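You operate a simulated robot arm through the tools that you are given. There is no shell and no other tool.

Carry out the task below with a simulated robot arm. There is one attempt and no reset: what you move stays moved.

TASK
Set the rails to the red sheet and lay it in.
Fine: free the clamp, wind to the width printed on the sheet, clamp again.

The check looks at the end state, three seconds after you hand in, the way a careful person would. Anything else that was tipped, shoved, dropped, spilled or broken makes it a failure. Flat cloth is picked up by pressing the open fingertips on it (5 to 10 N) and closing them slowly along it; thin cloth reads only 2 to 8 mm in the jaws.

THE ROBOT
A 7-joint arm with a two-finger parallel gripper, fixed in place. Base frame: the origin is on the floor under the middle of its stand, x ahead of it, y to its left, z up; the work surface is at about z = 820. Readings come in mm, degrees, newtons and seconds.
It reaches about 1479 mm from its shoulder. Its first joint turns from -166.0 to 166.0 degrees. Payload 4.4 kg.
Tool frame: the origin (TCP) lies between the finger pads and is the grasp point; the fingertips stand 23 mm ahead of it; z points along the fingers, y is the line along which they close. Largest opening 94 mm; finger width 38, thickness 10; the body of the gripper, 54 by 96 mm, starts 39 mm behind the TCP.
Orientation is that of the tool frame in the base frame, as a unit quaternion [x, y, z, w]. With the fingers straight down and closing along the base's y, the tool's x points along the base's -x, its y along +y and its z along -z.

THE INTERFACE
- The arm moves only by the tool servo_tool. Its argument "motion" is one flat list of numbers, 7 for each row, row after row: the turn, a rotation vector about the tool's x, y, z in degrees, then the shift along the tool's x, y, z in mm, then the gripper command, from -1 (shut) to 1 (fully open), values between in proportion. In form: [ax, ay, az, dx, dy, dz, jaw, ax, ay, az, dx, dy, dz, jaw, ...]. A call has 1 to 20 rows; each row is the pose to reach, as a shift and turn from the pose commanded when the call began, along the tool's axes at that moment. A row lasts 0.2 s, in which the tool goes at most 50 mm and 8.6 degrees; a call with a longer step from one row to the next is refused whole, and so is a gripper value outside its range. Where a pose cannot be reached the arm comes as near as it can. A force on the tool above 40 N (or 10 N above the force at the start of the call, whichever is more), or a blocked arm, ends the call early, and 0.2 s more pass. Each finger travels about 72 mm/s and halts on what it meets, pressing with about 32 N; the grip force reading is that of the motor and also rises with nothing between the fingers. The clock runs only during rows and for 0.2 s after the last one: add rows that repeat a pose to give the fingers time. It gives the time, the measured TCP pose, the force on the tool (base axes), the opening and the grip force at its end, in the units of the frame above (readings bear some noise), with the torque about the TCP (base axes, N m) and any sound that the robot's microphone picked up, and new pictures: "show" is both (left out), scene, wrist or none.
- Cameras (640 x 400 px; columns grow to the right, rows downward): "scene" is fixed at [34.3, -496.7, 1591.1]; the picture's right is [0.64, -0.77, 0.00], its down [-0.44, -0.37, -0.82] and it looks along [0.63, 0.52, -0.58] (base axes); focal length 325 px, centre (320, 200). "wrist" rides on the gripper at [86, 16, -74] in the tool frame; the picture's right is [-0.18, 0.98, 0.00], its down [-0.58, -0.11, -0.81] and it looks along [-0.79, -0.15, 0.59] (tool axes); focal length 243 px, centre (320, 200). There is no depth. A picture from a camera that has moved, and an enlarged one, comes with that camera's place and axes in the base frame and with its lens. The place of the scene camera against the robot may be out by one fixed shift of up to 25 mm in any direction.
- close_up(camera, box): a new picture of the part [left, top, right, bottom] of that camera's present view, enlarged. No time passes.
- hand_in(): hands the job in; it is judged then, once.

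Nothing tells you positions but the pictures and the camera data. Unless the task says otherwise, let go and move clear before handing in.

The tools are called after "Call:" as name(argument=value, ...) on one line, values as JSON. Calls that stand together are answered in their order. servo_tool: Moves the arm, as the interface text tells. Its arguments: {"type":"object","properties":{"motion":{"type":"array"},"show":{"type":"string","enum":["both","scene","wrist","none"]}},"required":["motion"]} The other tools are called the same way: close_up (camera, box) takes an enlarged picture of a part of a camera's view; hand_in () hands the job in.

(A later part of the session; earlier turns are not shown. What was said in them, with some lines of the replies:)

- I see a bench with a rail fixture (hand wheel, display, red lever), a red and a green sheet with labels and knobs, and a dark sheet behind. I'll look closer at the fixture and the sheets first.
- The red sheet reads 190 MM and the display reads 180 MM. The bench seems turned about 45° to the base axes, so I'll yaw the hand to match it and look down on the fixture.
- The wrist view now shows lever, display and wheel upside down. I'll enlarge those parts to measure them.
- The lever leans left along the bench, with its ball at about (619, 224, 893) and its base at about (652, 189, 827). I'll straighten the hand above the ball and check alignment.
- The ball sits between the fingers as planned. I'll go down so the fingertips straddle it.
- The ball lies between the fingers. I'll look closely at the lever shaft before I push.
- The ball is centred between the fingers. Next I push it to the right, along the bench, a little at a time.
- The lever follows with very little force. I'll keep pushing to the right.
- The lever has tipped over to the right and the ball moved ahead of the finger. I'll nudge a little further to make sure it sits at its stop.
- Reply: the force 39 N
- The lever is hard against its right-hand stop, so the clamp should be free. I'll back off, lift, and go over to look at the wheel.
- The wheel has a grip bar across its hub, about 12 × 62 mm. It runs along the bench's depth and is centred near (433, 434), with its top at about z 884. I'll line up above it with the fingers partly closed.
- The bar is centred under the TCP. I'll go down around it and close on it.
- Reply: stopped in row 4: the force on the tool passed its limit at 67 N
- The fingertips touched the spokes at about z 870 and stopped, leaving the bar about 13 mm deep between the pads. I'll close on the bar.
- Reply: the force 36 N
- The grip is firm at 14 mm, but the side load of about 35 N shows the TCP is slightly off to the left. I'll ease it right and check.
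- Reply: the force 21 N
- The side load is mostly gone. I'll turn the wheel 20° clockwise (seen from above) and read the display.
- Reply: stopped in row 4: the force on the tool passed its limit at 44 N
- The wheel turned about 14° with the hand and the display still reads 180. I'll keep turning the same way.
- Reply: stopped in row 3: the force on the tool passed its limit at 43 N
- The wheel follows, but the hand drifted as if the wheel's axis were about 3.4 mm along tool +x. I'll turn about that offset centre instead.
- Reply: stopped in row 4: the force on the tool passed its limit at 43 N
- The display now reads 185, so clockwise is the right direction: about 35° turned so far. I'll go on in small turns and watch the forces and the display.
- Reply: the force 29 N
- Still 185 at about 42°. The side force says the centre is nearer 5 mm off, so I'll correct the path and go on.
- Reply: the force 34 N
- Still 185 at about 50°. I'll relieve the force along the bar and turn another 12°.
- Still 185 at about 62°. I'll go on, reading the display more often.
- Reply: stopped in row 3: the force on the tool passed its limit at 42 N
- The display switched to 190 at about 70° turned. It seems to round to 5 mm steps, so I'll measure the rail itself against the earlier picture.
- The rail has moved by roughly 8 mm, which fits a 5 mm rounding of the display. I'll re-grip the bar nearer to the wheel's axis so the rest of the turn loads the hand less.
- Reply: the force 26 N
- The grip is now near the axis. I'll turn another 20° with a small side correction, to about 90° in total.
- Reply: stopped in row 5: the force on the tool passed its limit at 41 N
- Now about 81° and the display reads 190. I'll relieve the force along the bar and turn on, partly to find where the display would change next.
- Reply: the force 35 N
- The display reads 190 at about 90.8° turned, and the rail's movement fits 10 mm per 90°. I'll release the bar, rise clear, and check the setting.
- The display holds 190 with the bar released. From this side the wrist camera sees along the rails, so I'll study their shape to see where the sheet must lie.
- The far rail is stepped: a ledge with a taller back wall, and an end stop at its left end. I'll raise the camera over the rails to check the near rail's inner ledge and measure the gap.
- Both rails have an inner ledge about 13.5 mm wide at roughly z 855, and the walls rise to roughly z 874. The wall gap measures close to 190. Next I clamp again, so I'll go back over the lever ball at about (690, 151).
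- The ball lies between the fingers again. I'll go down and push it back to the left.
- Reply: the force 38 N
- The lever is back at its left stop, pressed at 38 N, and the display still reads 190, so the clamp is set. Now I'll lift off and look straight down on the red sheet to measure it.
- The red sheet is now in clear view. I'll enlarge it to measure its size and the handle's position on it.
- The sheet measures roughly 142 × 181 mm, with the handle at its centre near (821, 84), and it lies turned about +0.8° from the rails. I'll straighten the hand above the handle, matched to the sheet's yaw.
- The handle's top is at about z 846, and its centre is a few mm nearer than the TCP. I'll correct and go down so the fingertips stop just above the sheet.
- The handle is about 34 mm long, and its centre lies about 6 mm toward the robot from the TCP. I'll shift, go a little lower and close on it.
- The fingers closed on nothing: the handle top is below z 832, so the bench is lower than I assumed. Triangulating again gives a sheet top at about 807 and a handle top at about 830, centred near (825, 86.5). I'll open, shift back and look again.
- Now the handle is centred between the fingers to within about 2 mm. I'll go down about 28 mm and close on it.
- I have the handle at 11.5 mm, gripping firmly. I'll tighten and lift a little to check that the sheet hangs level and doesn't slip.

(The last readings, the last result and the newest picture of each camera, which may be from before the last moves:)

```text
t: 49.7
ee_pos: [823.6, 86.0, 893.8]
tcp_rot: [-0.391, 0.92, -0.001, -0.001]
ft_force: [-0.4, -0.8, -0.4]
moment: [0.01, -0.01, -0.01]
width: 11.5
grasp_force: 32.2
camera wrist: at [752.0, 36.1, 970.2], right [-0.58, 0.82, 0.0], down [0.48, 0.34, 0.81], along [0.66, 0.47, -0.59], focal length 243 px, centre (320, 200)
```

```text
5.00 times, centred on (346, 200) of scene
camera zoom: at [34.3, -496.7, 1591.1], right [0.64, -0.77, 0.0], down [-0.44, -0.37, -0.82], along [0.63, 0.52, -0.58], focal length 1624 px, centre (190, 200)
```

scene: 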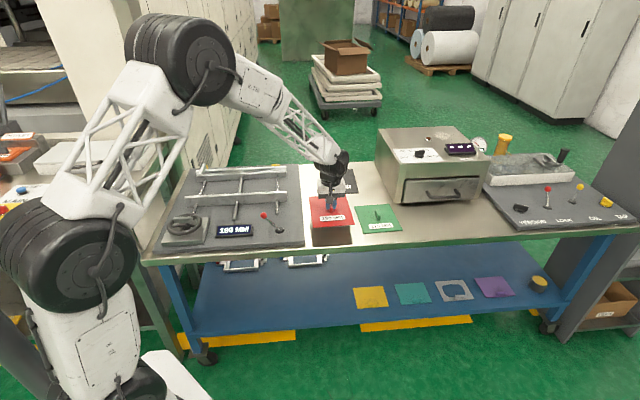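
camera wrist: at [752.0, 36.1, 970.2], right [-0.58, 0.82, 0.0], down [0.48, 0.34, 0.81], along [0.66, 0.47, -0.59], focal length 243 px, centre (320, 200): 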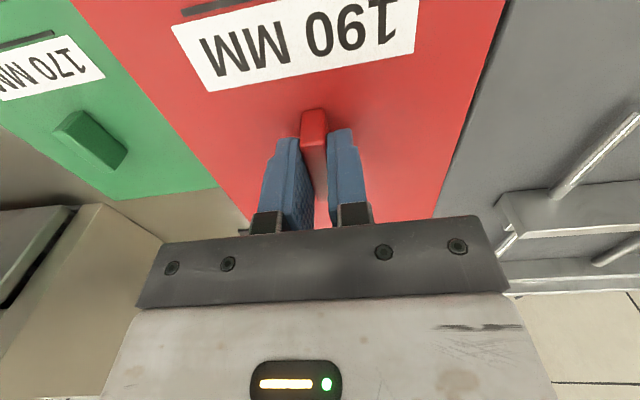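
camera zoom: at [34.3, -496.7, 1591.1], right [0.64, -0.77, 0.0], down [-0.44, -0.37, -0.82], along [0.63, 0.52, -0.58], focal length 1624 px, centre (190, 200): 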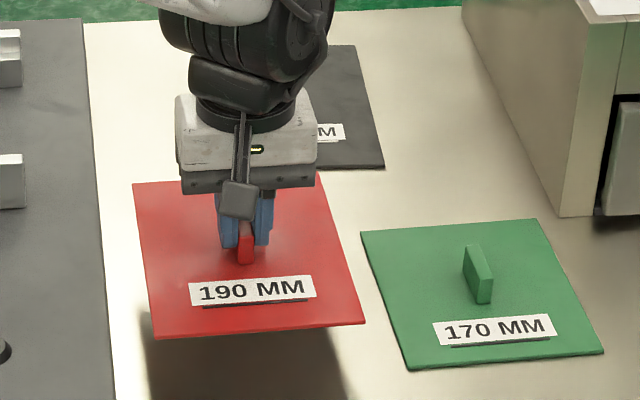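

The sheet hangs level and the grip holds. I'll lift it to about z 1005 and carry it over the rails, turning 0.75° to match them.

Call:
servo_tool(motion=[0, 0, 0, 0, 0, -35, -1, 0, 0, 0, 0, 0, -75, -1, 0, 0, 0, 0, 0, -110, -1, 0, 0, 0.05, -17.5, 26.2, -110, -1, 0, 0, 0.1, -35.1, 52.4, -110, -1, 0, 0, 0.16, -52.6, 78.6, -110, -1, 0, 0, 0.21, -70.1, 104.8, -110, -1, 0, 0, 0.27, -87.6, 130.9, -110, -1, 0, 0, 0.32, -105.2, 157.1, -110, -1, 0, 0, 0.37, -122.7, 183.3, -110, -1, 0, 0, 0.43, -140.2, 209.5, -110, -1, 0, 0, 0.48, -157.8, 235.7, -110, -1, 0, 0, 0.54, -175.3, 261.9, -110, -1, 0, 0, 0.59, -192.8, 288, -110, -1, 0, 0, 0.64, -210.3, 314.2, -110, -1, 0, 0, 0.7, -227.9, 340.4, -110, -1, 0, 0, 0.75, -245.4, 366.6, -110, -1, 0, 0, 0.75, -245.4, 366.6, -110, -1, 0, 0, 0.75, -245.4, 366.6, -110, -1], show="both")

Call:
close_up(camera="scene", box=[170, 120, 314, 210])

```text
t: 53.7
ee_pos: [730.9, 516.5, 1004.2]
tcp_rot: [-0.384, 0.923, -0.001, -0.001]
ft_force: [-0.1, -1.0, -0.6]
moment: [0.02, 0.0, -0.01]
width: 11.3
grasp_force: 31.8
camera wrist: at [658.0, 468.3, 1079.6], right [-0.57, 0.82, 0.0], down [0.49, 0.34, 0.81], along [0.66, 0.46, -0.59], focal length 243 px, centre (320, 200)
```

scene: 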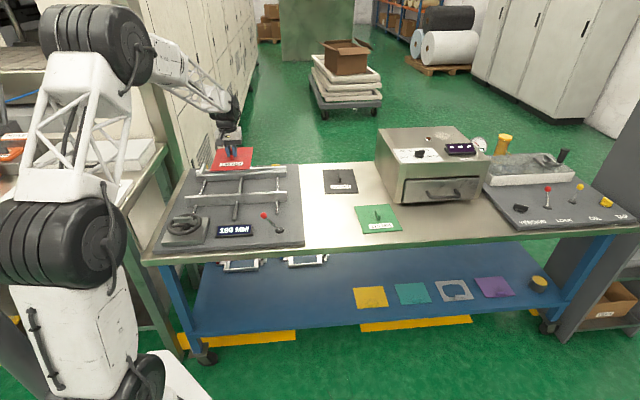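
wrist: 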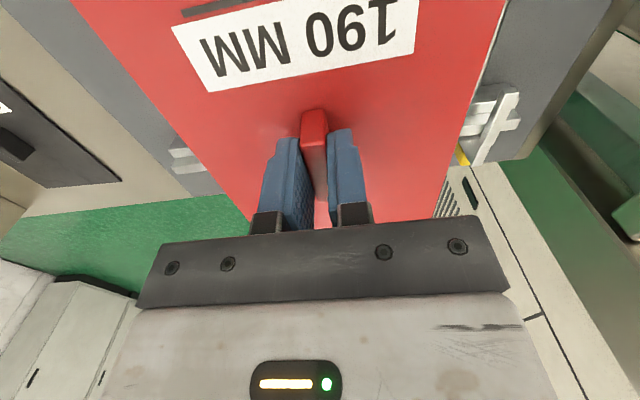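

```text
4.44 times, centred on (242, 165) of scene
camera zoom: at [34.3, -496.7, 1591.1], right [0.64, -0.77, 0.0], down [-0.44, -0.37, -0.82], along [0.63, 0.52, -0.58], focal length 1443 px, centre (667, 356)
```

zoom: 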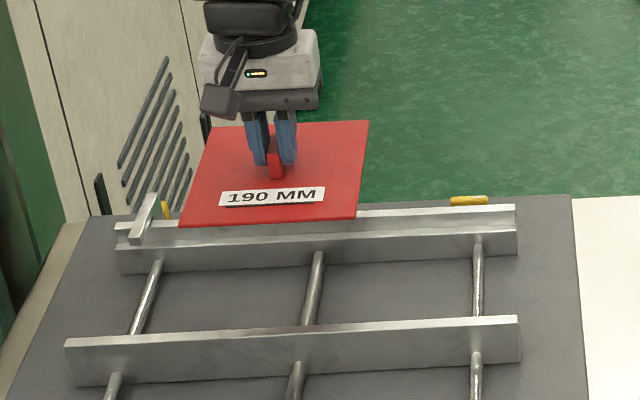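

The sheet is over the rails. I'll enlarge the parts of the far rail visible on either side of the sheet to check my alignment in the tool frame.

Call:
close_up(camera="wrist", box=[130, 110, 258, 210])

Call:
close_up(camera="wrist", box=[430, 70, 558, 170])

```text
4.00 times, centred on (194, 160) of wrist
camera zoom: at [658.0, 468.3, 1079.6], right [-0.57, 0.82, 0.0], down [0.49, 0.34, 0.81], along [0.66, 0.46, -0.59], focal length 970 px, centre (824, 360)
```

zoom: 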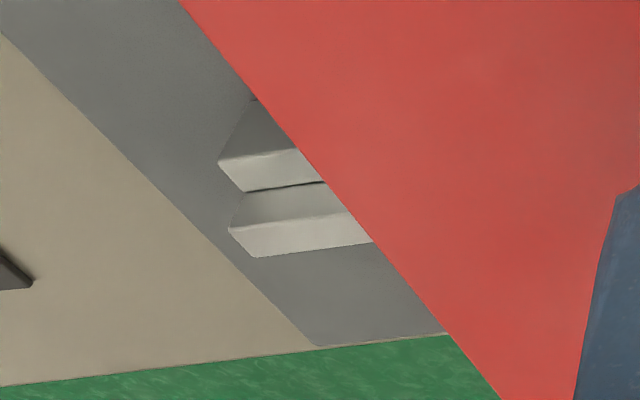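

```text
4.00 times, centred on (494, 120) of wrist
camera zoom: at [658.0, 468.3, 1079.6], right [-0.57, 0.82, 0.0], down [0.49, 0.34, 0.81], along [0.66, 0.46, -0.59], focal length 970 px, centre (-376, 520)
```

zoom: 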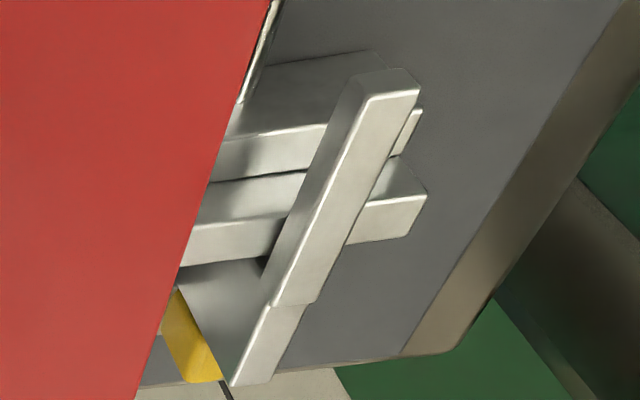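

My estimates put the sheet about 3 mm too far toward the far wall. I'll shift it back 3 mm, lower it to just above the wall tops, and compare in the pictures.

Call:
servo_tool(motion=[0, 0, 0.1, 1.5, 0, 25, -1, 0, 0, 0.2, 3, 0, 50, -1, 0, 0, 0.2, 3, 0, 70, -1, 0, 0, 0.2, 3, 0, 82, -1, 0, 0, 0.2, 3, 0, 82, -1], show="both")

Call:
close_up(camera="scene", box=[180, 150, 308, 230])

Call:
close_up(camera="wrist", box=[60, 90, 260, 215])

Call:
close_up(camera="wrist", box=[430, 30, 630, 155])

```text
t: 54.9
ee_pos: [731.1, 515.9, 921.1]
tcp_rot: [-0.382, 0.924, -0.001, 0.0]
ft_force: [-0.1, -1.3, -1.6]
moment: [0.0, 0.0, 0.0]
width: 11.6
grasp_force: 32.1
camera wrist: at [656.8, 466.3, 997.1], right [-0.57, 0.82, 0.0], down [0.49, 0.34, 0.81], along [0.67, 0.45, -0.59], focal length 243 px, centre (320, 200)
```

scene: 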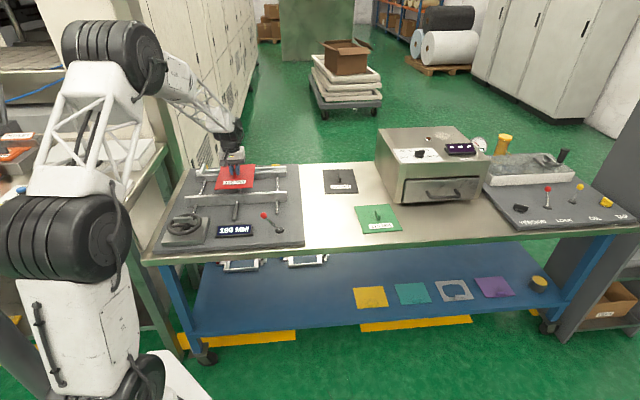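
wrist: 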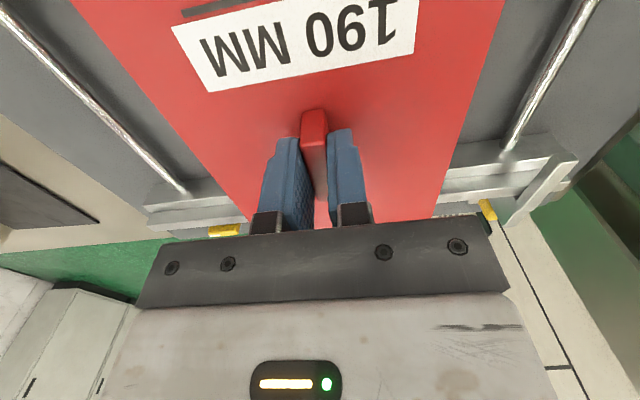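

```text
5.00 times, centred on (244, 190) of scene
camera zoom: at [34.3, -496.7, 1591.1], right [0.64, -0.77, 0.0], down [-0.44, -0.37, -0.82], along [0.63, 0.52, -0.58], focal length 1624 px, centre (700, 250)
```

zoom: 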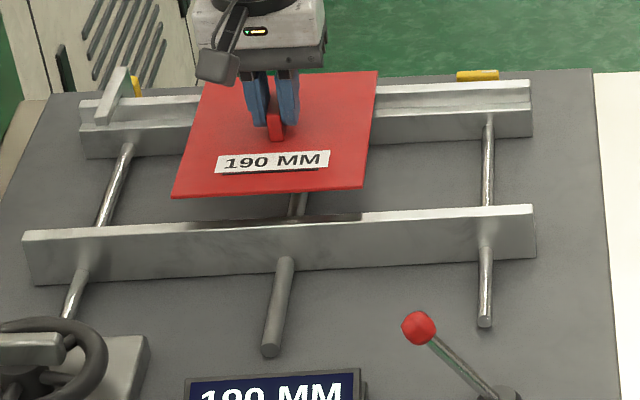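

```text
3.20 times, centred on (160, 152) of wrist
camera zoom: at [656.8, 466.3, 997.1], right [-0.57, 0.82, 0.0], down [0.49, 0.34, 0.81], along [0.67, 0.45, -0.59], focal length 776 px, centre (832, 352)
```

zoom: 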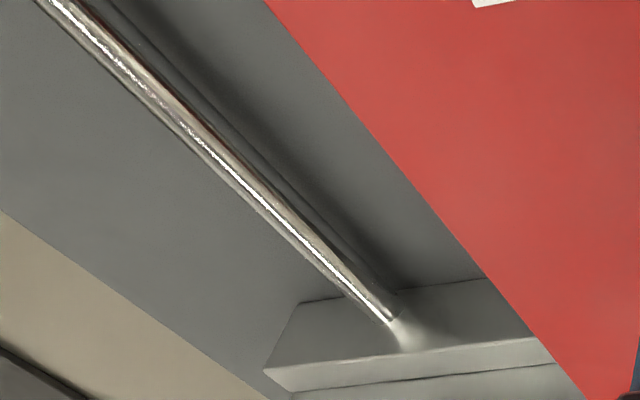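

```text
3.20 times, centred on (530, 92) of wrist
camera zoom: at [656.8, 466.3, 997.1], right [-0.57, 0.82, 0.0], down [0.49, 0.34, 0.81], along [0.67, 0.45, -0.59], focal length 776 px, centre (-352, 544)
```

zoom: 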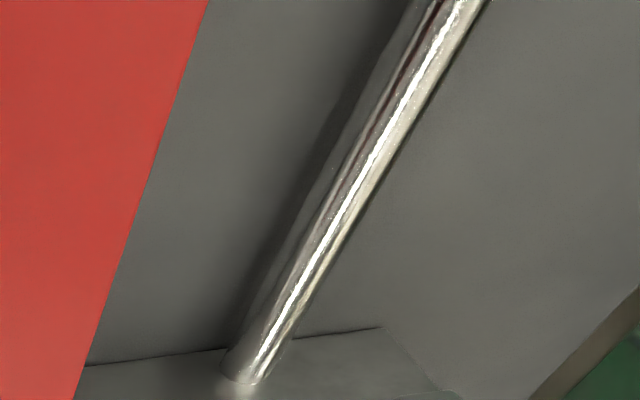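

The sheet hovers roughly 15–20 mm above the wall tops. I'll look closely at the far rail on both sides in the wrist view, and at the near edge in the scene view.

Call:
close_up(camera="wrist", box=[135, 165, 263, 245])

Call:
close_up(camera="wrist", box=[425, 135, 585, 235])

Call:
close_up(camera="scene", box=[205, 170, 269, 210])

```text
5.00 times, centred on (199, 205) of wrist
camera zoom: at [656.8, 466.3, 997.1], right [-0.57, 0.82, 0.0], down [0.49, 0.34, 0.81], along [0.67, 0.45, -0.59], focal length 1213 px, centre (925, 175)
```

zoom: 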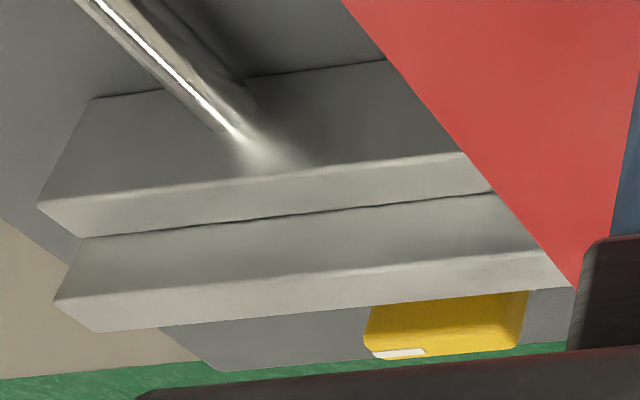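

```text
4.00 times, centred on (505, 185) of wrist
camera zoom: at [656.8, 466.3, 997.1], right [-0.57, 0.82, 0.0], down [0.49, 0.34, 0.81], along [0.67, 0.45, -0.59], focal length 970 px, centre (-420, 260)
```

zoom: 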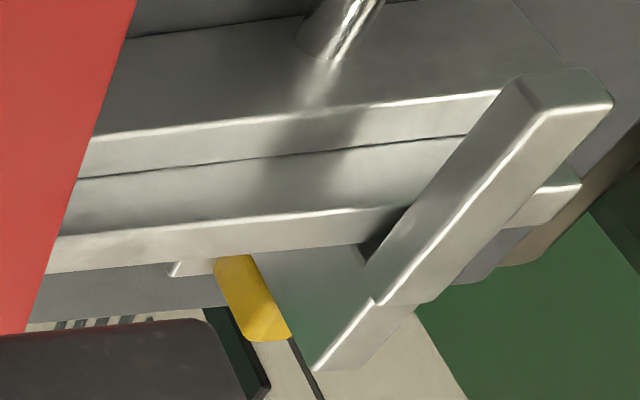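

```text
10.00 times, centred on (237, 190) of scene
camera zoom: at [34.3, -496.7, 1591.1], right [0.64, -0.77, 0.0], down [-0.44, -0.37, -0.82], along [0.63, 0.52, -0.58], focal length 3247 px, centre (1150, 300)
```

zoom: 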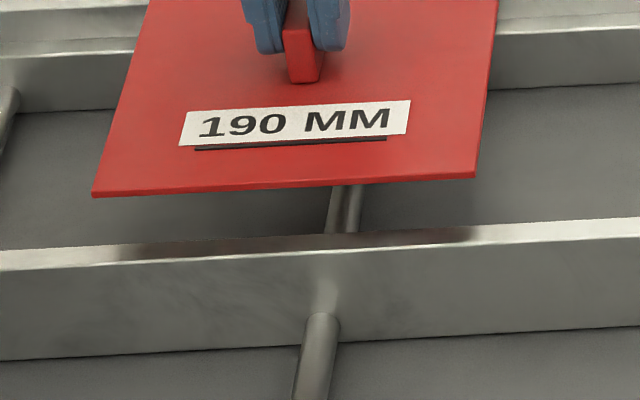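

Triangulating the last two views puts the ledge at about z 853 and the sheet about 2 mm too near the robot. I'll shift 2 mm toward the far rail, lower another 12 mm, and check both edges again.

Call:
servo_tool(motion=[0, 0, 0, -1, 0, 4, -1, 0, 0, 0, -2, 0, 8, -1, 0, 0, 0, -2, 0, 12, -1, 0, 0, 0, -2, 0, 12, -1], show="wrist")

Call:
close_up(camera="scene", box=[205, 170, 269, 210])

Call:
close_up(camera="scene", box=[195, 155, 275, 205])

Call:
close_up(camera="scene", box=[240, 158, 272, 178])

Call:
close_up(camera="wrist", box=[425, 135, 585, 235])

```text
t: 55.9
ee_pos: [730.5, 516.2, 909.7]
tcp_rot: [-0.382, 0.924, -0.001, 0.0]
ft_force: [-0.4, 0.4, -2.1]
moment: [-0.02, 0.0, 0.03]
width: 11.6
grasp_force: 32.1
camera wrist: at [657.9, 466.9, 985.3], right [-0.57, 0.82, 0.0], down [0.49, 0.34, 0.81], along [0.67, 0.45, -0.59], focal length 243 px, centre (320, 200)
```

wrist: 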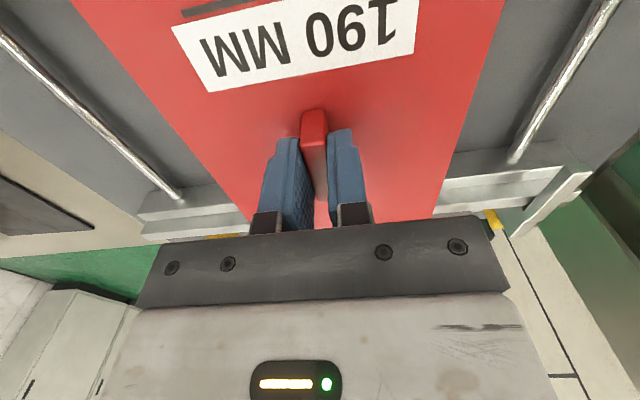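

```text
10.00 times, centred on (237, 190) of scene
camera zoom: at [34.3, -496.7, 1591.1], right [0.64, -0.77, 0.0], down [-0.44, -0.37, -0.82], along [0.63, 0.52, -0.58], focal length 3247 px, centre (1150, 300)
```

zoom: 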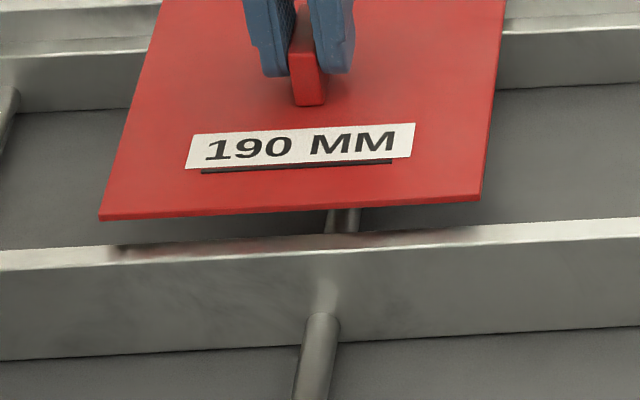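

```text
8.00 times, centred on (235, 180) of scene
camera zoom: at [34.3, -496.7, 1591.1], right [0.64, -0.77, 0.0], down [-0.44, -0.37, -0.82], along [0.63, 0.52, -0.58], focal length 2598 px, centre (1000, 360)
```

zoom: 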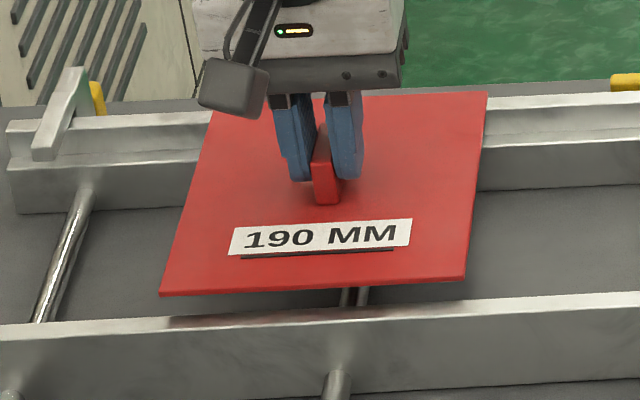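

```text
16.00 times, centred on (256, 168) of scene
camera zoom: at [34.3, -496.7, 1591.1], right [0.64, -0.77, 0.0], down [-0.44, -0.37, -0.82], along [0.63, 0.52, -0.58], focal length 5196 px, centre (1344, 712)
```

zoom: 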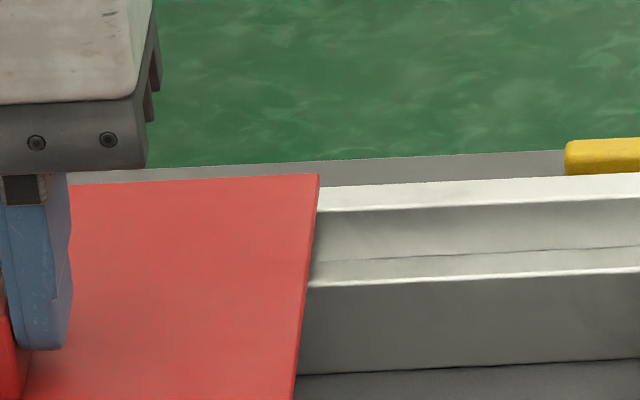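

```text
4.00 times, centred on (505, 185) of wrist
camera zoom: at [657.9, 466.9, 985.3], right [-0.57, 0.82, 0.0], down [0.49, 0.34, 0.81], along [0.67, 0.45, -0.59], focal length 970 px, centre (-420, 260)
```

zoom: 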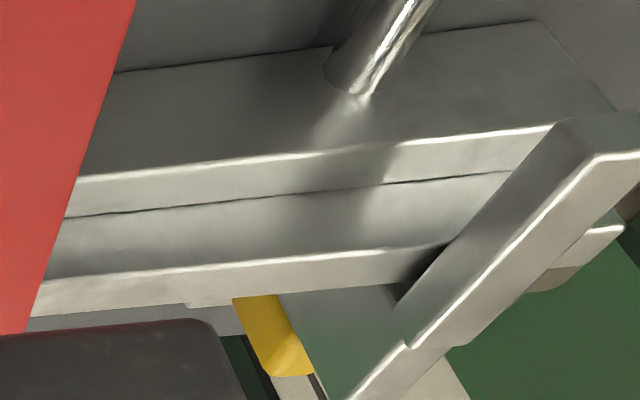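

The sheet hovers just above the walls, with a total clearance of about 4–5 mm by the pictures. I'll lower 4 mm more and compare the edges again.

Call:
servo_tool(motion=[0, 0, 0, 0, 0, 2, -1, 0, 0, 0, 0, 0, 4, -1, 0, 0, 0, 0, 0, 4, -1], show="none")

Call:
close_up(camera="scene", box=[205, 180, 237, 200])

Call:
close_up(camera="scene", box=[240, 180, 272, 200])

Call:
close_up(camera="scene", box=[240, 158, 272, 178])

Call:
close_up(camera="scene", box=[195, 158, 227, 178])

```text
t: 56.7
ee_pos: [731.2, 515.7, 906.0]
tcp_rot: [-0.384, 0.923, -0.001, 0.0]
ft_force: [0.3, 0.2, -0.5]
moment: [0.01, 0.01, 0.0]
width: 11.4
grasp_force: 31.9
```

```text
16.00 times, centred on (221, 190) of scene
camera zoom: at [34.3, -496.7, 1591.1], right [0.64, -0.77, 0.0], down [-0.44, -0.37, -0.82], along [0.63, 0.52, -0.58], focal length 5196 px, centre (1904, 360)
```

zoom: 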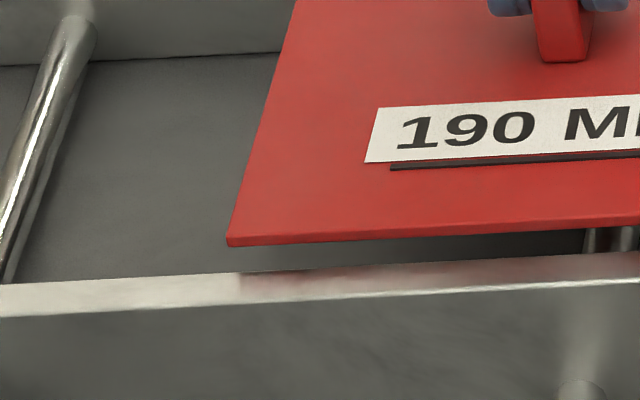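

```text
16.00 times, centred on (256, 190) of scene
camera zoom: at [34.3, -496.7, 1591.1], right [0.64, -0.77, 0.0], down [-0.44, -0.37, -0.82], along [0.63, 0.52, -0.58], focal length 5196 px, centre (1344, 360)
```

zoom: 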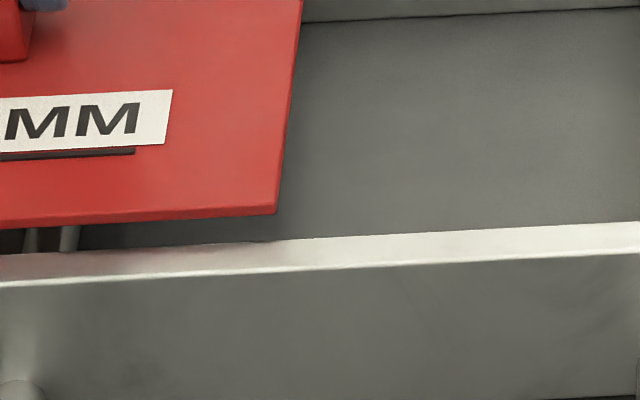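

```text
16.00 times, centred on (256, 168) of scene
camera zoom: at [34.3, -496.7, 1591.1], right [0.64, -0.77, 0.0], down [-0.44, -0.37, -0.82], along [0.63, 0.52, -0.58], focal length 5196 px, centre (1344, 712)
```

zoom: 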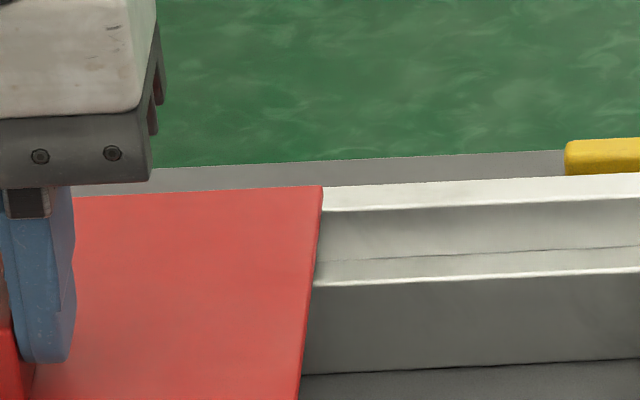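

```text
16.00 times, centred on (211, 168) of scene
camera zoom: at [34.3, -496.7, 1591.1], right [0.64, -0.77, 0.0], down [-0.44, -0.37, -0.82], along [0.63, 0.52, -0.58], focal length 5196 px, centre (2064, 712)
```

zoom: 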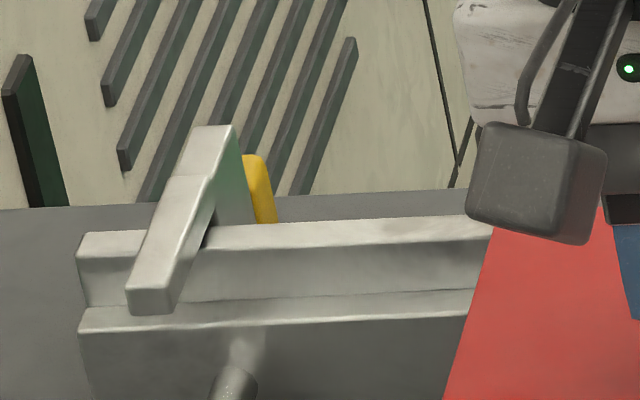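

Heights are still uncertain by a few mm, so I'll feel my way down 2 mm at a time. A twist in the moment would show which edge touches first.

Call:
servo_tool(motion=[0, 0, 0, 0, 0, 1, -1, 0, 0, 0, 0, 0, 2, -1, 0, 0, 0, 0, 0, 2, -1], show="none")

Call:
close_up(camera="scene", box=[240, 180, 272, 200])

Call:
close_up(camera="scene", box=[240, 158, 272, 178])

```text
t: 57.5
ee_pos: [730.7, 515.5, 903.3]
tcp_rot: [-0.383, 0.924, -0.002, -0.001]
ft_force: [0.2, 0.5, -0.5]
moment: [-0.01, -0.01, -0.02]
width: 11.6
grasp_force: 32.2
```

```text
16.00 times, centred on (256, 190) of scene
camera zoom: at [34.3, -496.7, 1591.1], right [0.64, -0.77, 0.0], down [-0.44, -0.37, -0.82], along [0.63, 0.52, -0.58], focal length 5196 px, centre (1344, 360)
```

zoom: 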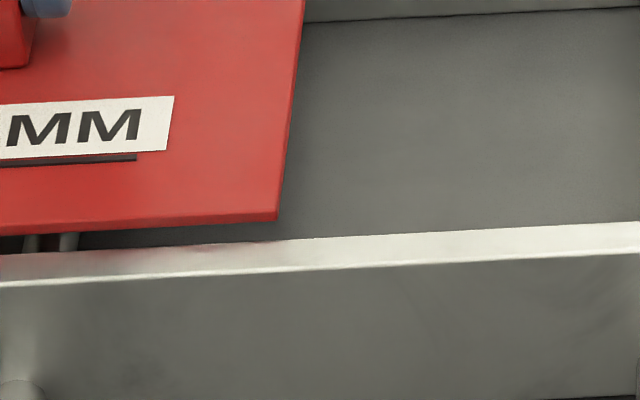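

```text
16.00 times, centred on (256, 168) of scene
camera zoom: at [34.3, -496.7, 1591.1], right [0.64, -0.77, 0.0], down [-0.44, -0.37, -0.82], along [0.63, 0.52, -0.58], focal length 5196 px, centre (1344, 712)
```

zoom: 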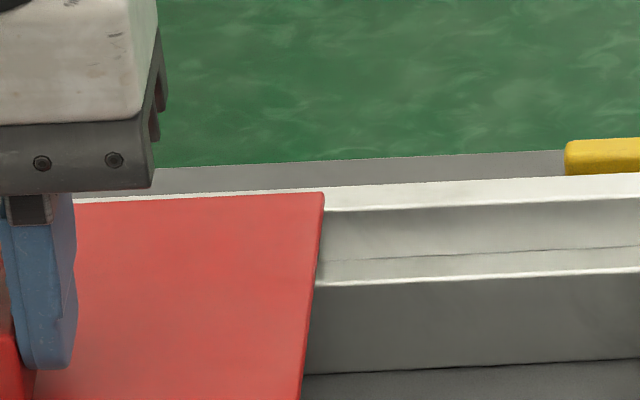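

No contact yet, and both edges look evenly placed if the sheet is about 4 mm above the walls. I'll lower 2 mm more.

Call:
servo_tool(motion=[0, 0, 0, 0, 0, 1, -1, 0, 0, 0, 0, 0, 2, -1, 0, 0, 0, 0, 0, 2, -1], show="none")

Call:
close_up(camera="scene", box=[240, 180, 272, 200])

Call:
close_up(camera="scene", box=[240, 158, 272, 178])

```text
t: 58.3
ee_pos: [731.7, 516.0, 901.4]
tcp_rot: [-0.382, 0.924, -0.001, 0.0]
ft_force: [-0.7, 1.0, -0.9]
moment: [-0.01, 0.0, 0.03]
width: 11.5
grasp_force: 31.1
```

```text
16.00 times, centred on (256, 190) of scene
camera zoom: at [34.3, -496.7, 1591.1], right [0.64, -0.77, 0.0], down [-0.44, -0.37, -0.82], along [0.63, 0.52, -0.58], focal length 5196 px, centre (1344, 360)
```

zoom: 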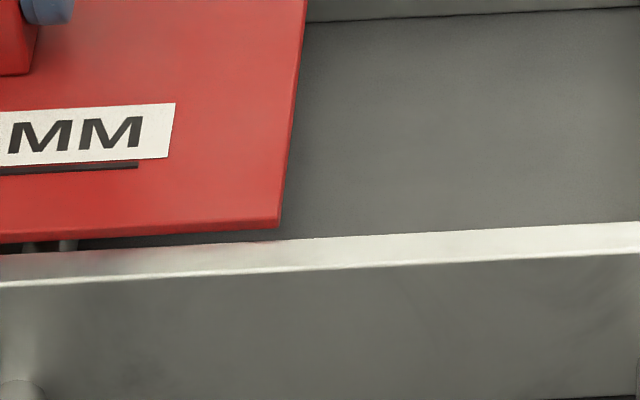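

```text
16.00 times, centred on (256, 168) of scene
camera zoom: at [34.3, -496.7, 1591.1], right [0.64, -0.77, 0.0], down [-0.44, -0.37, -0.82], along [0.63, 0.52, -0.58], focal length 5196 px, centre (1344, 712)
```

zoom: 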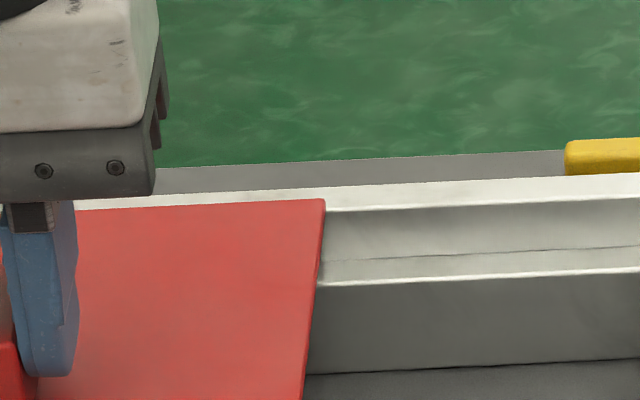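

Still free on both sides. I'll lower another 2 mm.

Call:
servo_tool(motion=[0, 0, 0, 0, 0, 1, -1, 0, 0, 0, 0, 0, 2, -1, 0, 0, 0, 0, 0, 2, -1], show="none")

Call:
close_up(camera="scene", box=[205, 180, 237, 200])

Call:
close_up(camera="scene", box=[240, 180, 272, 200])

Call:
close_up(camera="scene", box=[240, 158, 272, 178])

```text
t: 59.1
ee_pos: [731.3, 515.9, 899.2]
tcp_rot: [-0.383, 0.924, -0.001, 0.0]
ft_force: [0.6, -0.3, -0.8]
moment: [0.02, 0.0, -0.04]
width: 11.3
grasp_force: 31.3
```

```text
16.00 times, centred on (221, 190) of scene
camera zoom: at [34.3, -496.7, 1591.1], right [0.64, -0.77, 0.0], down [-0.44, -0.37, -0.82], along [0.63, 0.52, -0.58], focal length 5196 px, centre (1904, 360)
```

zoom: 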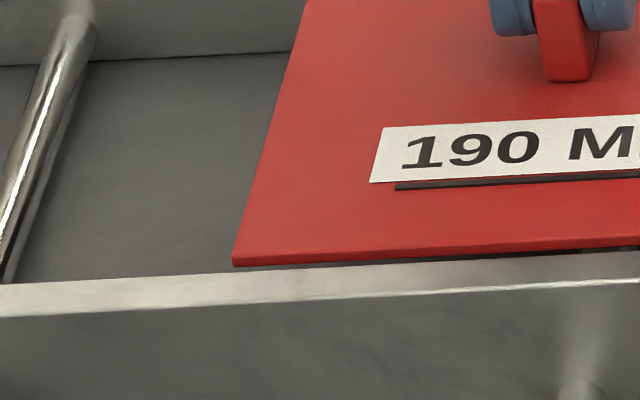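

```text
16.00 times, centred on (256, 190) of scene
camera zoom: at [34.3, -496.7, 1591.1], right [0.64, -0.77, 0.0], down [-0.44, -0.37, -0.82], along [0.63, 0.52, -0.58], focal length 5196 px, centre (1344, 360)
```

zoom: 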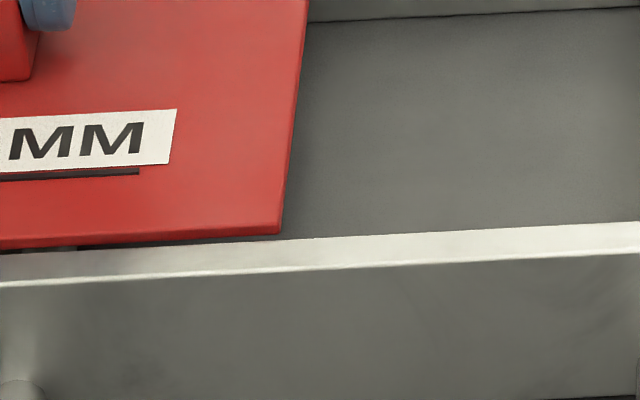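

```text
16.00 times, centred on (256, 168) of scene
camera zoom: at [34.3, -496.7, 1591.1], right [0.64, -0.77, 0.0], down [-0.44, -0.37, -0.82], along [0.63, 0.52, -0.58], focal length 5196 px, centre (1344, 712)
```

zoom: 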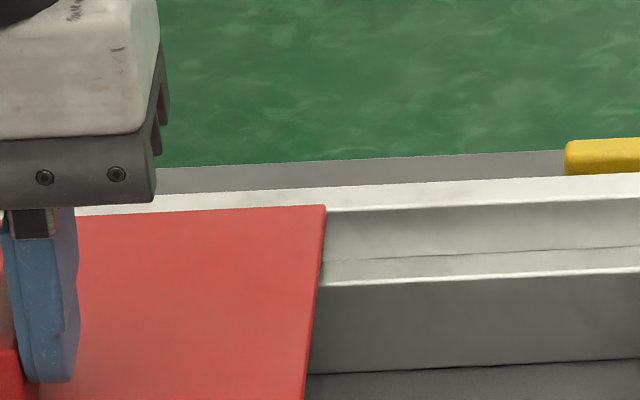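

The edges now sit right at the level of the wall tops with no contact, and both gaps look like about 2 mm. I'll keep going down in 2 mm steps.

Call:
servo_tool(motion=[0, 0, 0, 0, 0, 1, -1, 0, 0, 0, 0, 0, 2, -1, 0, 0, 0, 0, 0, 2, -1], show="none")

Call:
close_up(camera="scene", box=[205, 180, 237, 200])

Call:
close_up(camera="scene", box=[240, 180, 272, 200])

Call:
close_up(camera="scene", box=[240, 158, 272, 178])

```text
t: 59.9
ee_pos: [730.8, 515.3, 898.0]
tcp_rot: [-0.382, 0.924, -0.002, 0.0]
ft_force: [0.5, 0.3, -1.7]
moment: [0.03, -0.01, -0.03]
width: 11.6
grasp_force: 32.1
```

```text
16.00 times, centred on (221, 190) of scene
camera zoom: at [34.3, -496.7, 1591.1], right [0.64, -0.77, 0.0], down [-0.44, -0.37, -0.82], along [0.63, 0.52, -0.58], focal length 5196 px, centre (1904, 360)
```

zoom: 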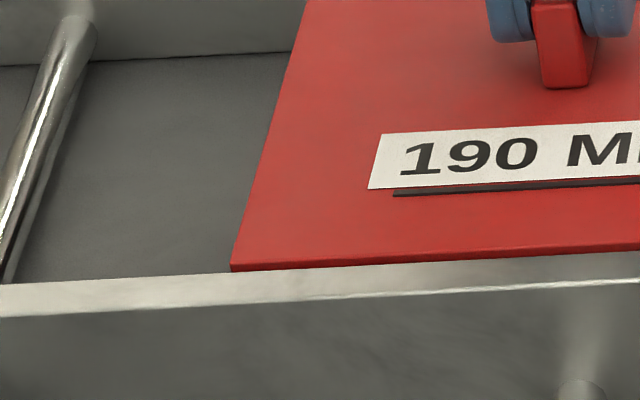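

```text
16.00 times, centred on (256, 190) of scene
camera zoom: at [34.3, -496.7, 1591.1], right [0.64, -0.77, 0.0], down [-0.44, -0.37, -0.82], along [0.63, 0.52, -0.58], focal length 5196 px, centre (1344, 360)
```

zoom: 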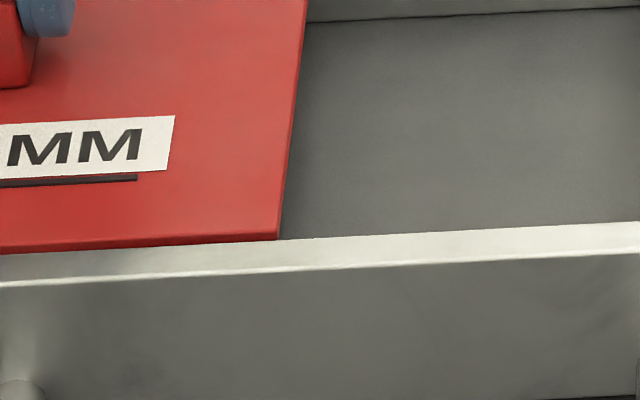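

```text
16.00 times, centred on (256, 168) of scene
camera zoom: at [34.3, -496.7, 1591.1], right [0.64, -0.77, 0.0], down [-0.44, -0.37, -0.82], along [0.63, 0.52, -0.58], focal length 5196 px, centre (1344, 712)
```

zoom: 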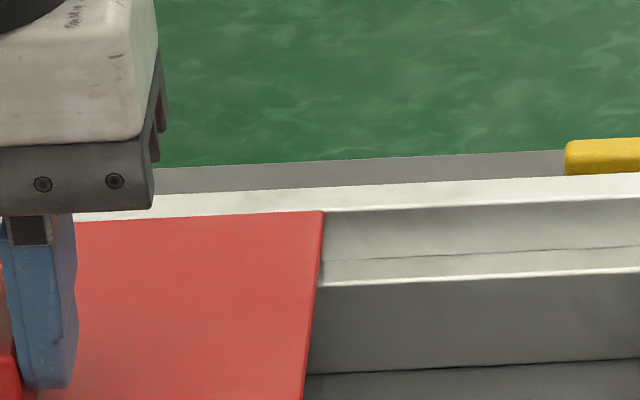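

The near edge is now dropping behind the near wall, and there is still no contact force. I'll go on down.

Call:
servo_tool(motion=[0, 0, 0, 0, 0, 1, -1, 0, 0, 0, 0, 0, 2, -1, 0, 0, 0, 0, 0, 3, -1, 0, 0, 0, 0, 0, 4, -1, 0, 0, 0, 0, 0, 4, -1], show="none")

Call:
close_up(camera="scene", box=[205, 170, 269, 210])

Call:
close_up(camera="scene", box=[240, 158, 272, 178])

```text
t: 61.1
ee_pos: [730.5, 515.4, 894.5]
tcp_rot: [-0.383, 0.924, -0.001, -0.001]
ft_force: [0.0, -0.7, -1.6]
moment: [-0.03, 0.0, 0.01]
width: 11.3
grasp_force: 32.0
```

```text
10.00 times, centred on (237, 190) of scene
camera zoom: at [34.3, -496.7, 1591.1], right [0.64, -0.77, 0.0], down [-0.44, -0.37, -0.82], along [0.63, 0.52, -0.58], focal length 3247 px, centre (1150, 300)
```

zoom: 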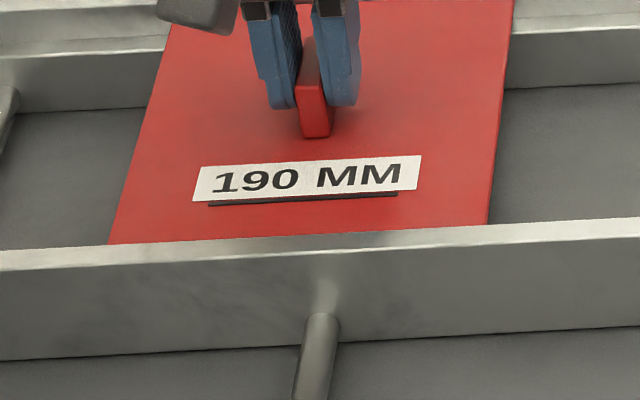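

```text
16.00 times, centred on (256, 168) of scene
camera zoom: at [34.3, -496.7, 1591.1], right [0.64, -0.77, 0.0], down [-0.44, -0.37, -0.82], along [0.63, 0.52, -0.58], focal length 5196 px, centre (1344, 712)
```

zoom: 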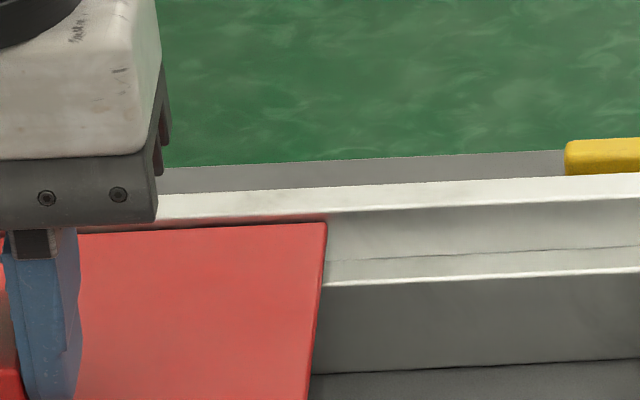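

The sheet is between the walls on both sides without touching. I'll keep lowering toward the ledges.

Call:
servo_tool(motion=[0, 0, 0, 0, 0, 1.5, -1, 0, 0, 0, 0, 0, 3, -1, 0, 0, 0, 0, 0, 4.5, -1, 0, 0, 0, 0, 0, 6, -1, 0, 0, 0, 0, 0, 7.5, -1, 0, 0, 0, 0, 0, 8.5, -1, 0, 0, 0, 0, 0, 9, -1], show="none")

Call:
close_up(camera="scene", box=[205, 170, 269, 210])

Call:
close_up(camera="scene", box=[240, 158, 272, 178])

```text
t: 62.7
ee_pos: [731.3, 514.9, 885.6]
tcp_rot: [-0.382, 0.924, -0.001, -0.001]
ft_force: [0.6, 0.0, -1.1]
moment: [0.01, 0.02, 0.01]
width: 11.5
grasp_force: 31.2
```

```text
10.00 times, centred on (237, 190) of scene
camera zoom: at [34.3, -496.7, 1591.1], right [0.64, -0.77, 0.0], down [-0.44, -0.37, -0.82], along [0.63, 0.52, -0.58], focal length 3247 px, centre (1150, 300)
```

zoom: 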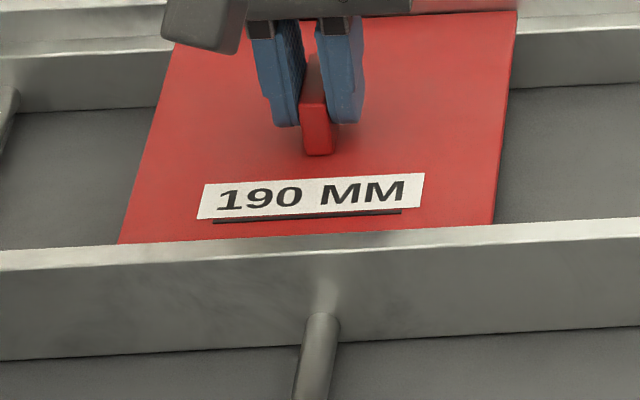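

```text
16.00 times, centred on (256, 168) of scene
camera zoom: at [34.3, -496.7, 1591.1], right [0.64, -0.77, 0.0], down [-0.44, -0.37, -0.82], along [0.63, 0.52, -0.58], focal length 5196 px, centre (1344, 712)
```

zoom: 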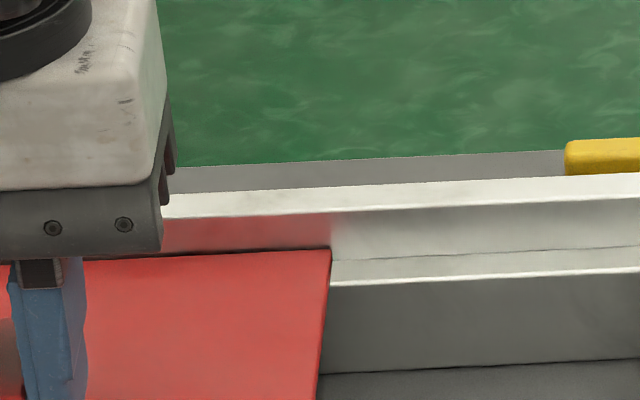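

The sheet is nearly down, with about 2–3 mm left to the ledge. I'll lower gently until I feel contact.

Call:
servo_tool(motion=[0, 0, 0, 0, 0, 0.5, -1, 0, 0, 0, 0, 0, 1, -1, 0, 0, 0, 0, 0, 1.5, -1, 0, 0, 0, 0, 0, 1.5, -1], show="none")

Call:
close_up(camera="scene", box=[240, 158, 272, 178])

```text
t: 63.7
ee_pos: [729.8, 515.9, 884.3]
tcp_rot: [-0.382, 0.924, -0.001, 0.001]
ft_force: [4.9, 1.8, 20.3]
moment: [-0.11, 0.13, 0.11]
width: 11.3
grasp_force: 32.0
```

```text
16.00 times, centred on (256, 168) of scene
camera zoom: at [34.3, -496.7, 1591.1], right [0.64, -0.77, 0.0], down [-0.44, -0.37, -0.82], along [0.63, 0.52, -0.58], focal length 5196 px, centre (1344, 712)
```

zoom: 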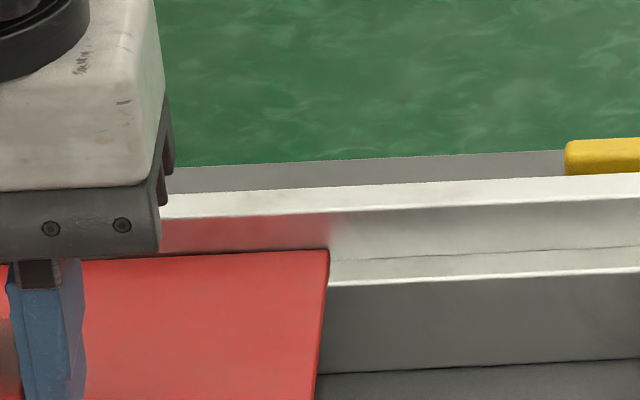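

Contact: 20 N upward and nearly balanced, so the sheet is resting on both ledges. I'll ease the pressure and open the fingers.

Call:
servo_tool(motion=[0, 0, 0, 0, 0, -0.5, -1, 0, 0, 0, 0, 0, -0.6, -0.7, 0, 0, 0, 0, 0, -0.6, -0.6, 0, 0, 0, 0, 0, -0.6, -0.4, 0, 0, 0, 0, 0, -0.6, -0.2, 0, 0, 0, 0, 0, -0.6, -0.2], show="both")

Call:
close_up(camera="scene", box=[180, 150, 308, 230])

```text
t: 65.1
ee_pos: [730.1, 516.0, 883.6]
tcp_rot: [-0.382, 0.924, -0.001, 0.0]
ft_force: [-0.2, 1.1, 0.0]
moment: [-0.01, -0.04, 0.01]
width: 37.7
grasp_force: 0.0
camera wrist: at [657.7, 466.2, 959.8], right [-0.57, 0.82, 0.0], down [0.49, 0.34, 0.81], along [0.67, 0.45, -0.59], focal length 243 px, centre (320, 200)
```

scene: 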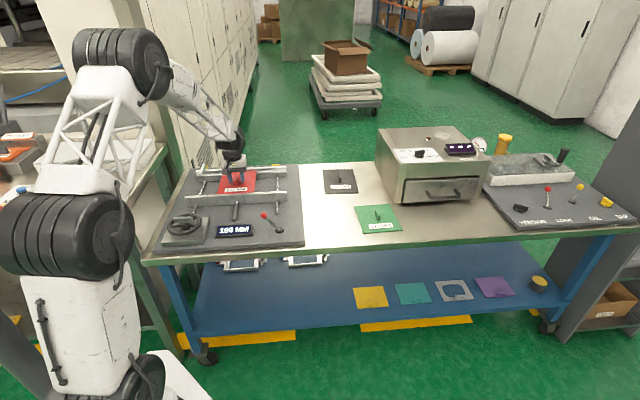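
wrist: 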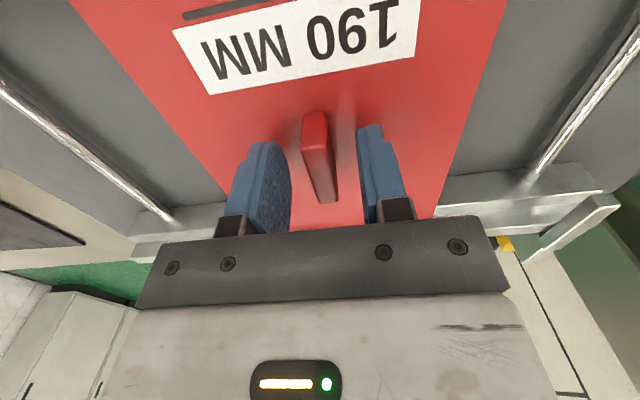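

```text
5.00 times, centred on (244, 190) of scene
camera zoom: at [34.3, -496.7, 1591.1], right [0.64, -0.77, 0.0], down [-0.44, -0.37, -0.82], along [0.63, 0.52, -0.58], focal length 1624 px, centre (700, 250)
```

zoom: 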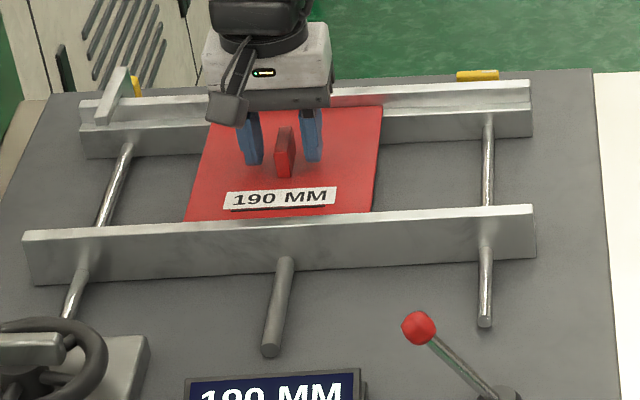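

The sheet stays in place as the fingers open. I'll rise straight up and move clear, then check everything.

Call:
servo_tool(motion=[0, 0, 0, 0, 0, -8, -0.2, 0, 0, 0, 0, 0, -25, -0.2, 0, 0, 0, 0, 0, -60, -0.2, 0, 0, 0, 0, 0, -105, -0.2, 0, 0, 0, 0, 0, -150, -0.2, 0, 0, 0, 0, 0, -190, -0.2, 0, 5, 0, 30, 0, -210, -0.2, 0, 10, 0, 70, 0, -220, -0.2, 0, 15, 0, 110, 0, -225, -0.2, 0, 20, 0, 120, 0, -230, -0.2, 0, 20, 0, 120, 0, -230, -0.2], show="both")

Call:
close_up(camera="scene", box=[150, 150, 310, 250])

Call:
close_up(camera="scene", box=[200, 160, 272, 205])

Call:
close_up(camera="wrist", box=[160, 0, 480, 220])

```text
t: 67.5
ee_pos: [647.8, 431.1, 1114.8]
tcp_rot: [-0.377, 0.91, -0.068, -0.161]
ft_force: [0.4, 0.2, -0.3]
moment: [0.01, 0.03, 0.03]
width: 37.8
grasp_force: 0.1
camera wrist: at [595.8, 403.6, 1215.3], right [-0.57, 0.82, -0.07], down [0.66, 0.51, 0.56], along [0.49, 0.28, -0.83], focal length 243 px, centre (320, 200)
```

scene: 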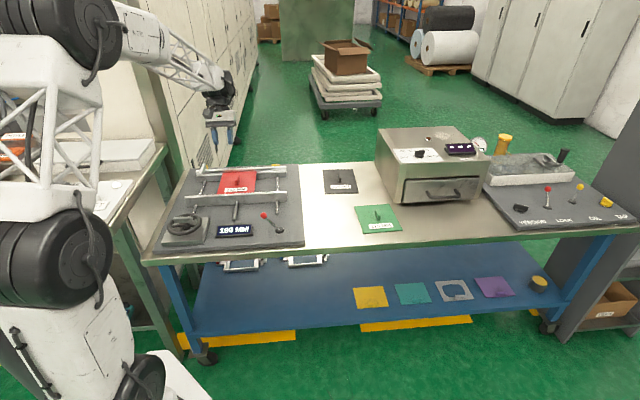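
wrist: 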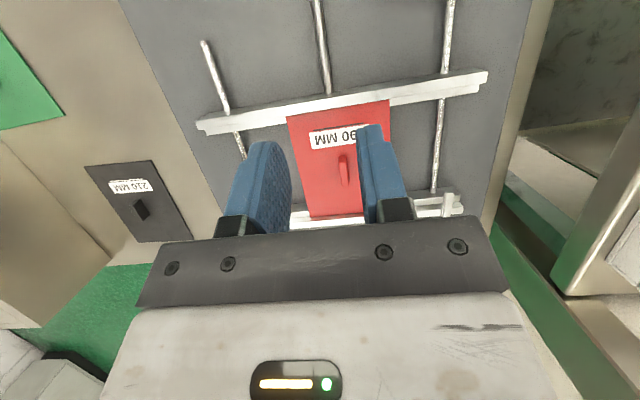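

```text
4.00 times, centred on (230, 200) of scene
camera zoom: at [34.3, -496.7, 1591.1], right [0.64, -0.77, 0.0], down [-0.44, -0.37, -0.82], along [0.63, 0.52, -0.58], focal length 1299 px, centre (680, 200)
```

zoom: 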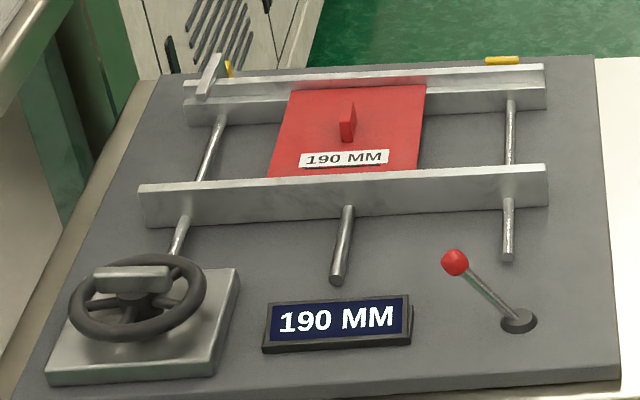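

```text
8.89 times, centred on (236, 182) of scene
camera zoom: at [34.3, -496.7, 1591.1], right [0.64, -0.77, 0.0], down [-0.44, -0.37, -0.82], along [0.63, 0.52, -0.58], focal length 2886 px, centre (1067, 356)
```

zoom: 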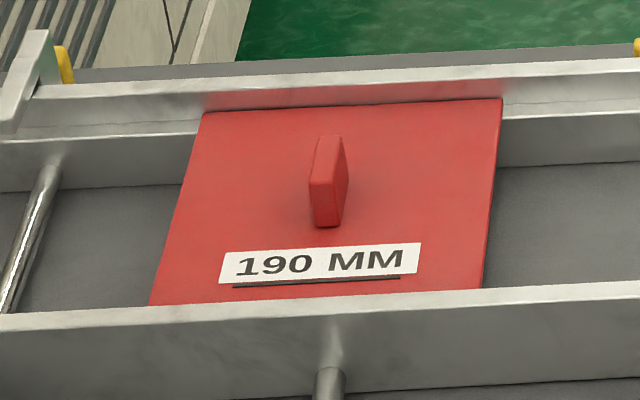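

```text
1.82 times, centred on (320, 110) of wrist
camera zoom: at [595.8, 403.6, 1215.3], right [-0.57, 0.82, -0.07], down [0.66, 0.51, 0.56], along [0.49, 0.28, -0.83], focal length 441 px, centre (320, 364)
```

zoom: 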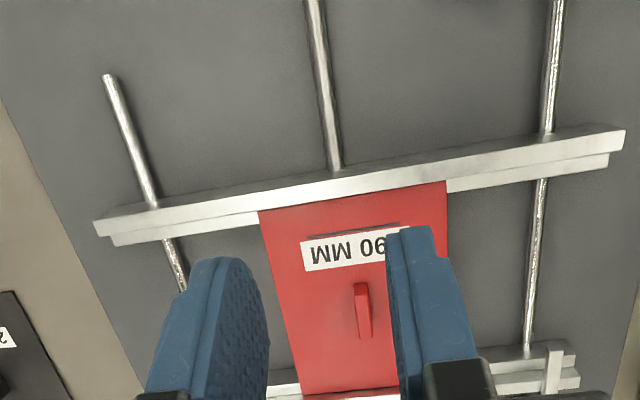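

The red sheet lies flat on both ledges between the walls. The display reads 190 MM, the lever is back in its clamped position, and nothing else has moved. The hand is open and clear, so I'm handing in.

Call:
hand_in()

```text
The job is handed in.
```

The rails are set to 190 MM and clamped, and the red sheet is laid in. I've handed the job in but have no verdict yet.

- **Clamp:** I freed the red lever, and after winding pushed it back to its left-hand stop. It now sits exactly where it was at the start.
- **Width:** the display went from 180 to 190 MM. It only shows 5 mm steps. I turned the wheel about 91°, and the rail's movement and wall-gap measurements (190–191 mm) agree with 190.
- **Sheet:** it lies flat on both ledges, roughly midway along the rails, with about 2 mm clear at each wall. I did not push it against the end stop at the left.
- **Everything else:** the green and dark sheets look undisturbed. The first try at the sheet's handle closed on air just above it and touched nothing. The hand is open and raised clear.
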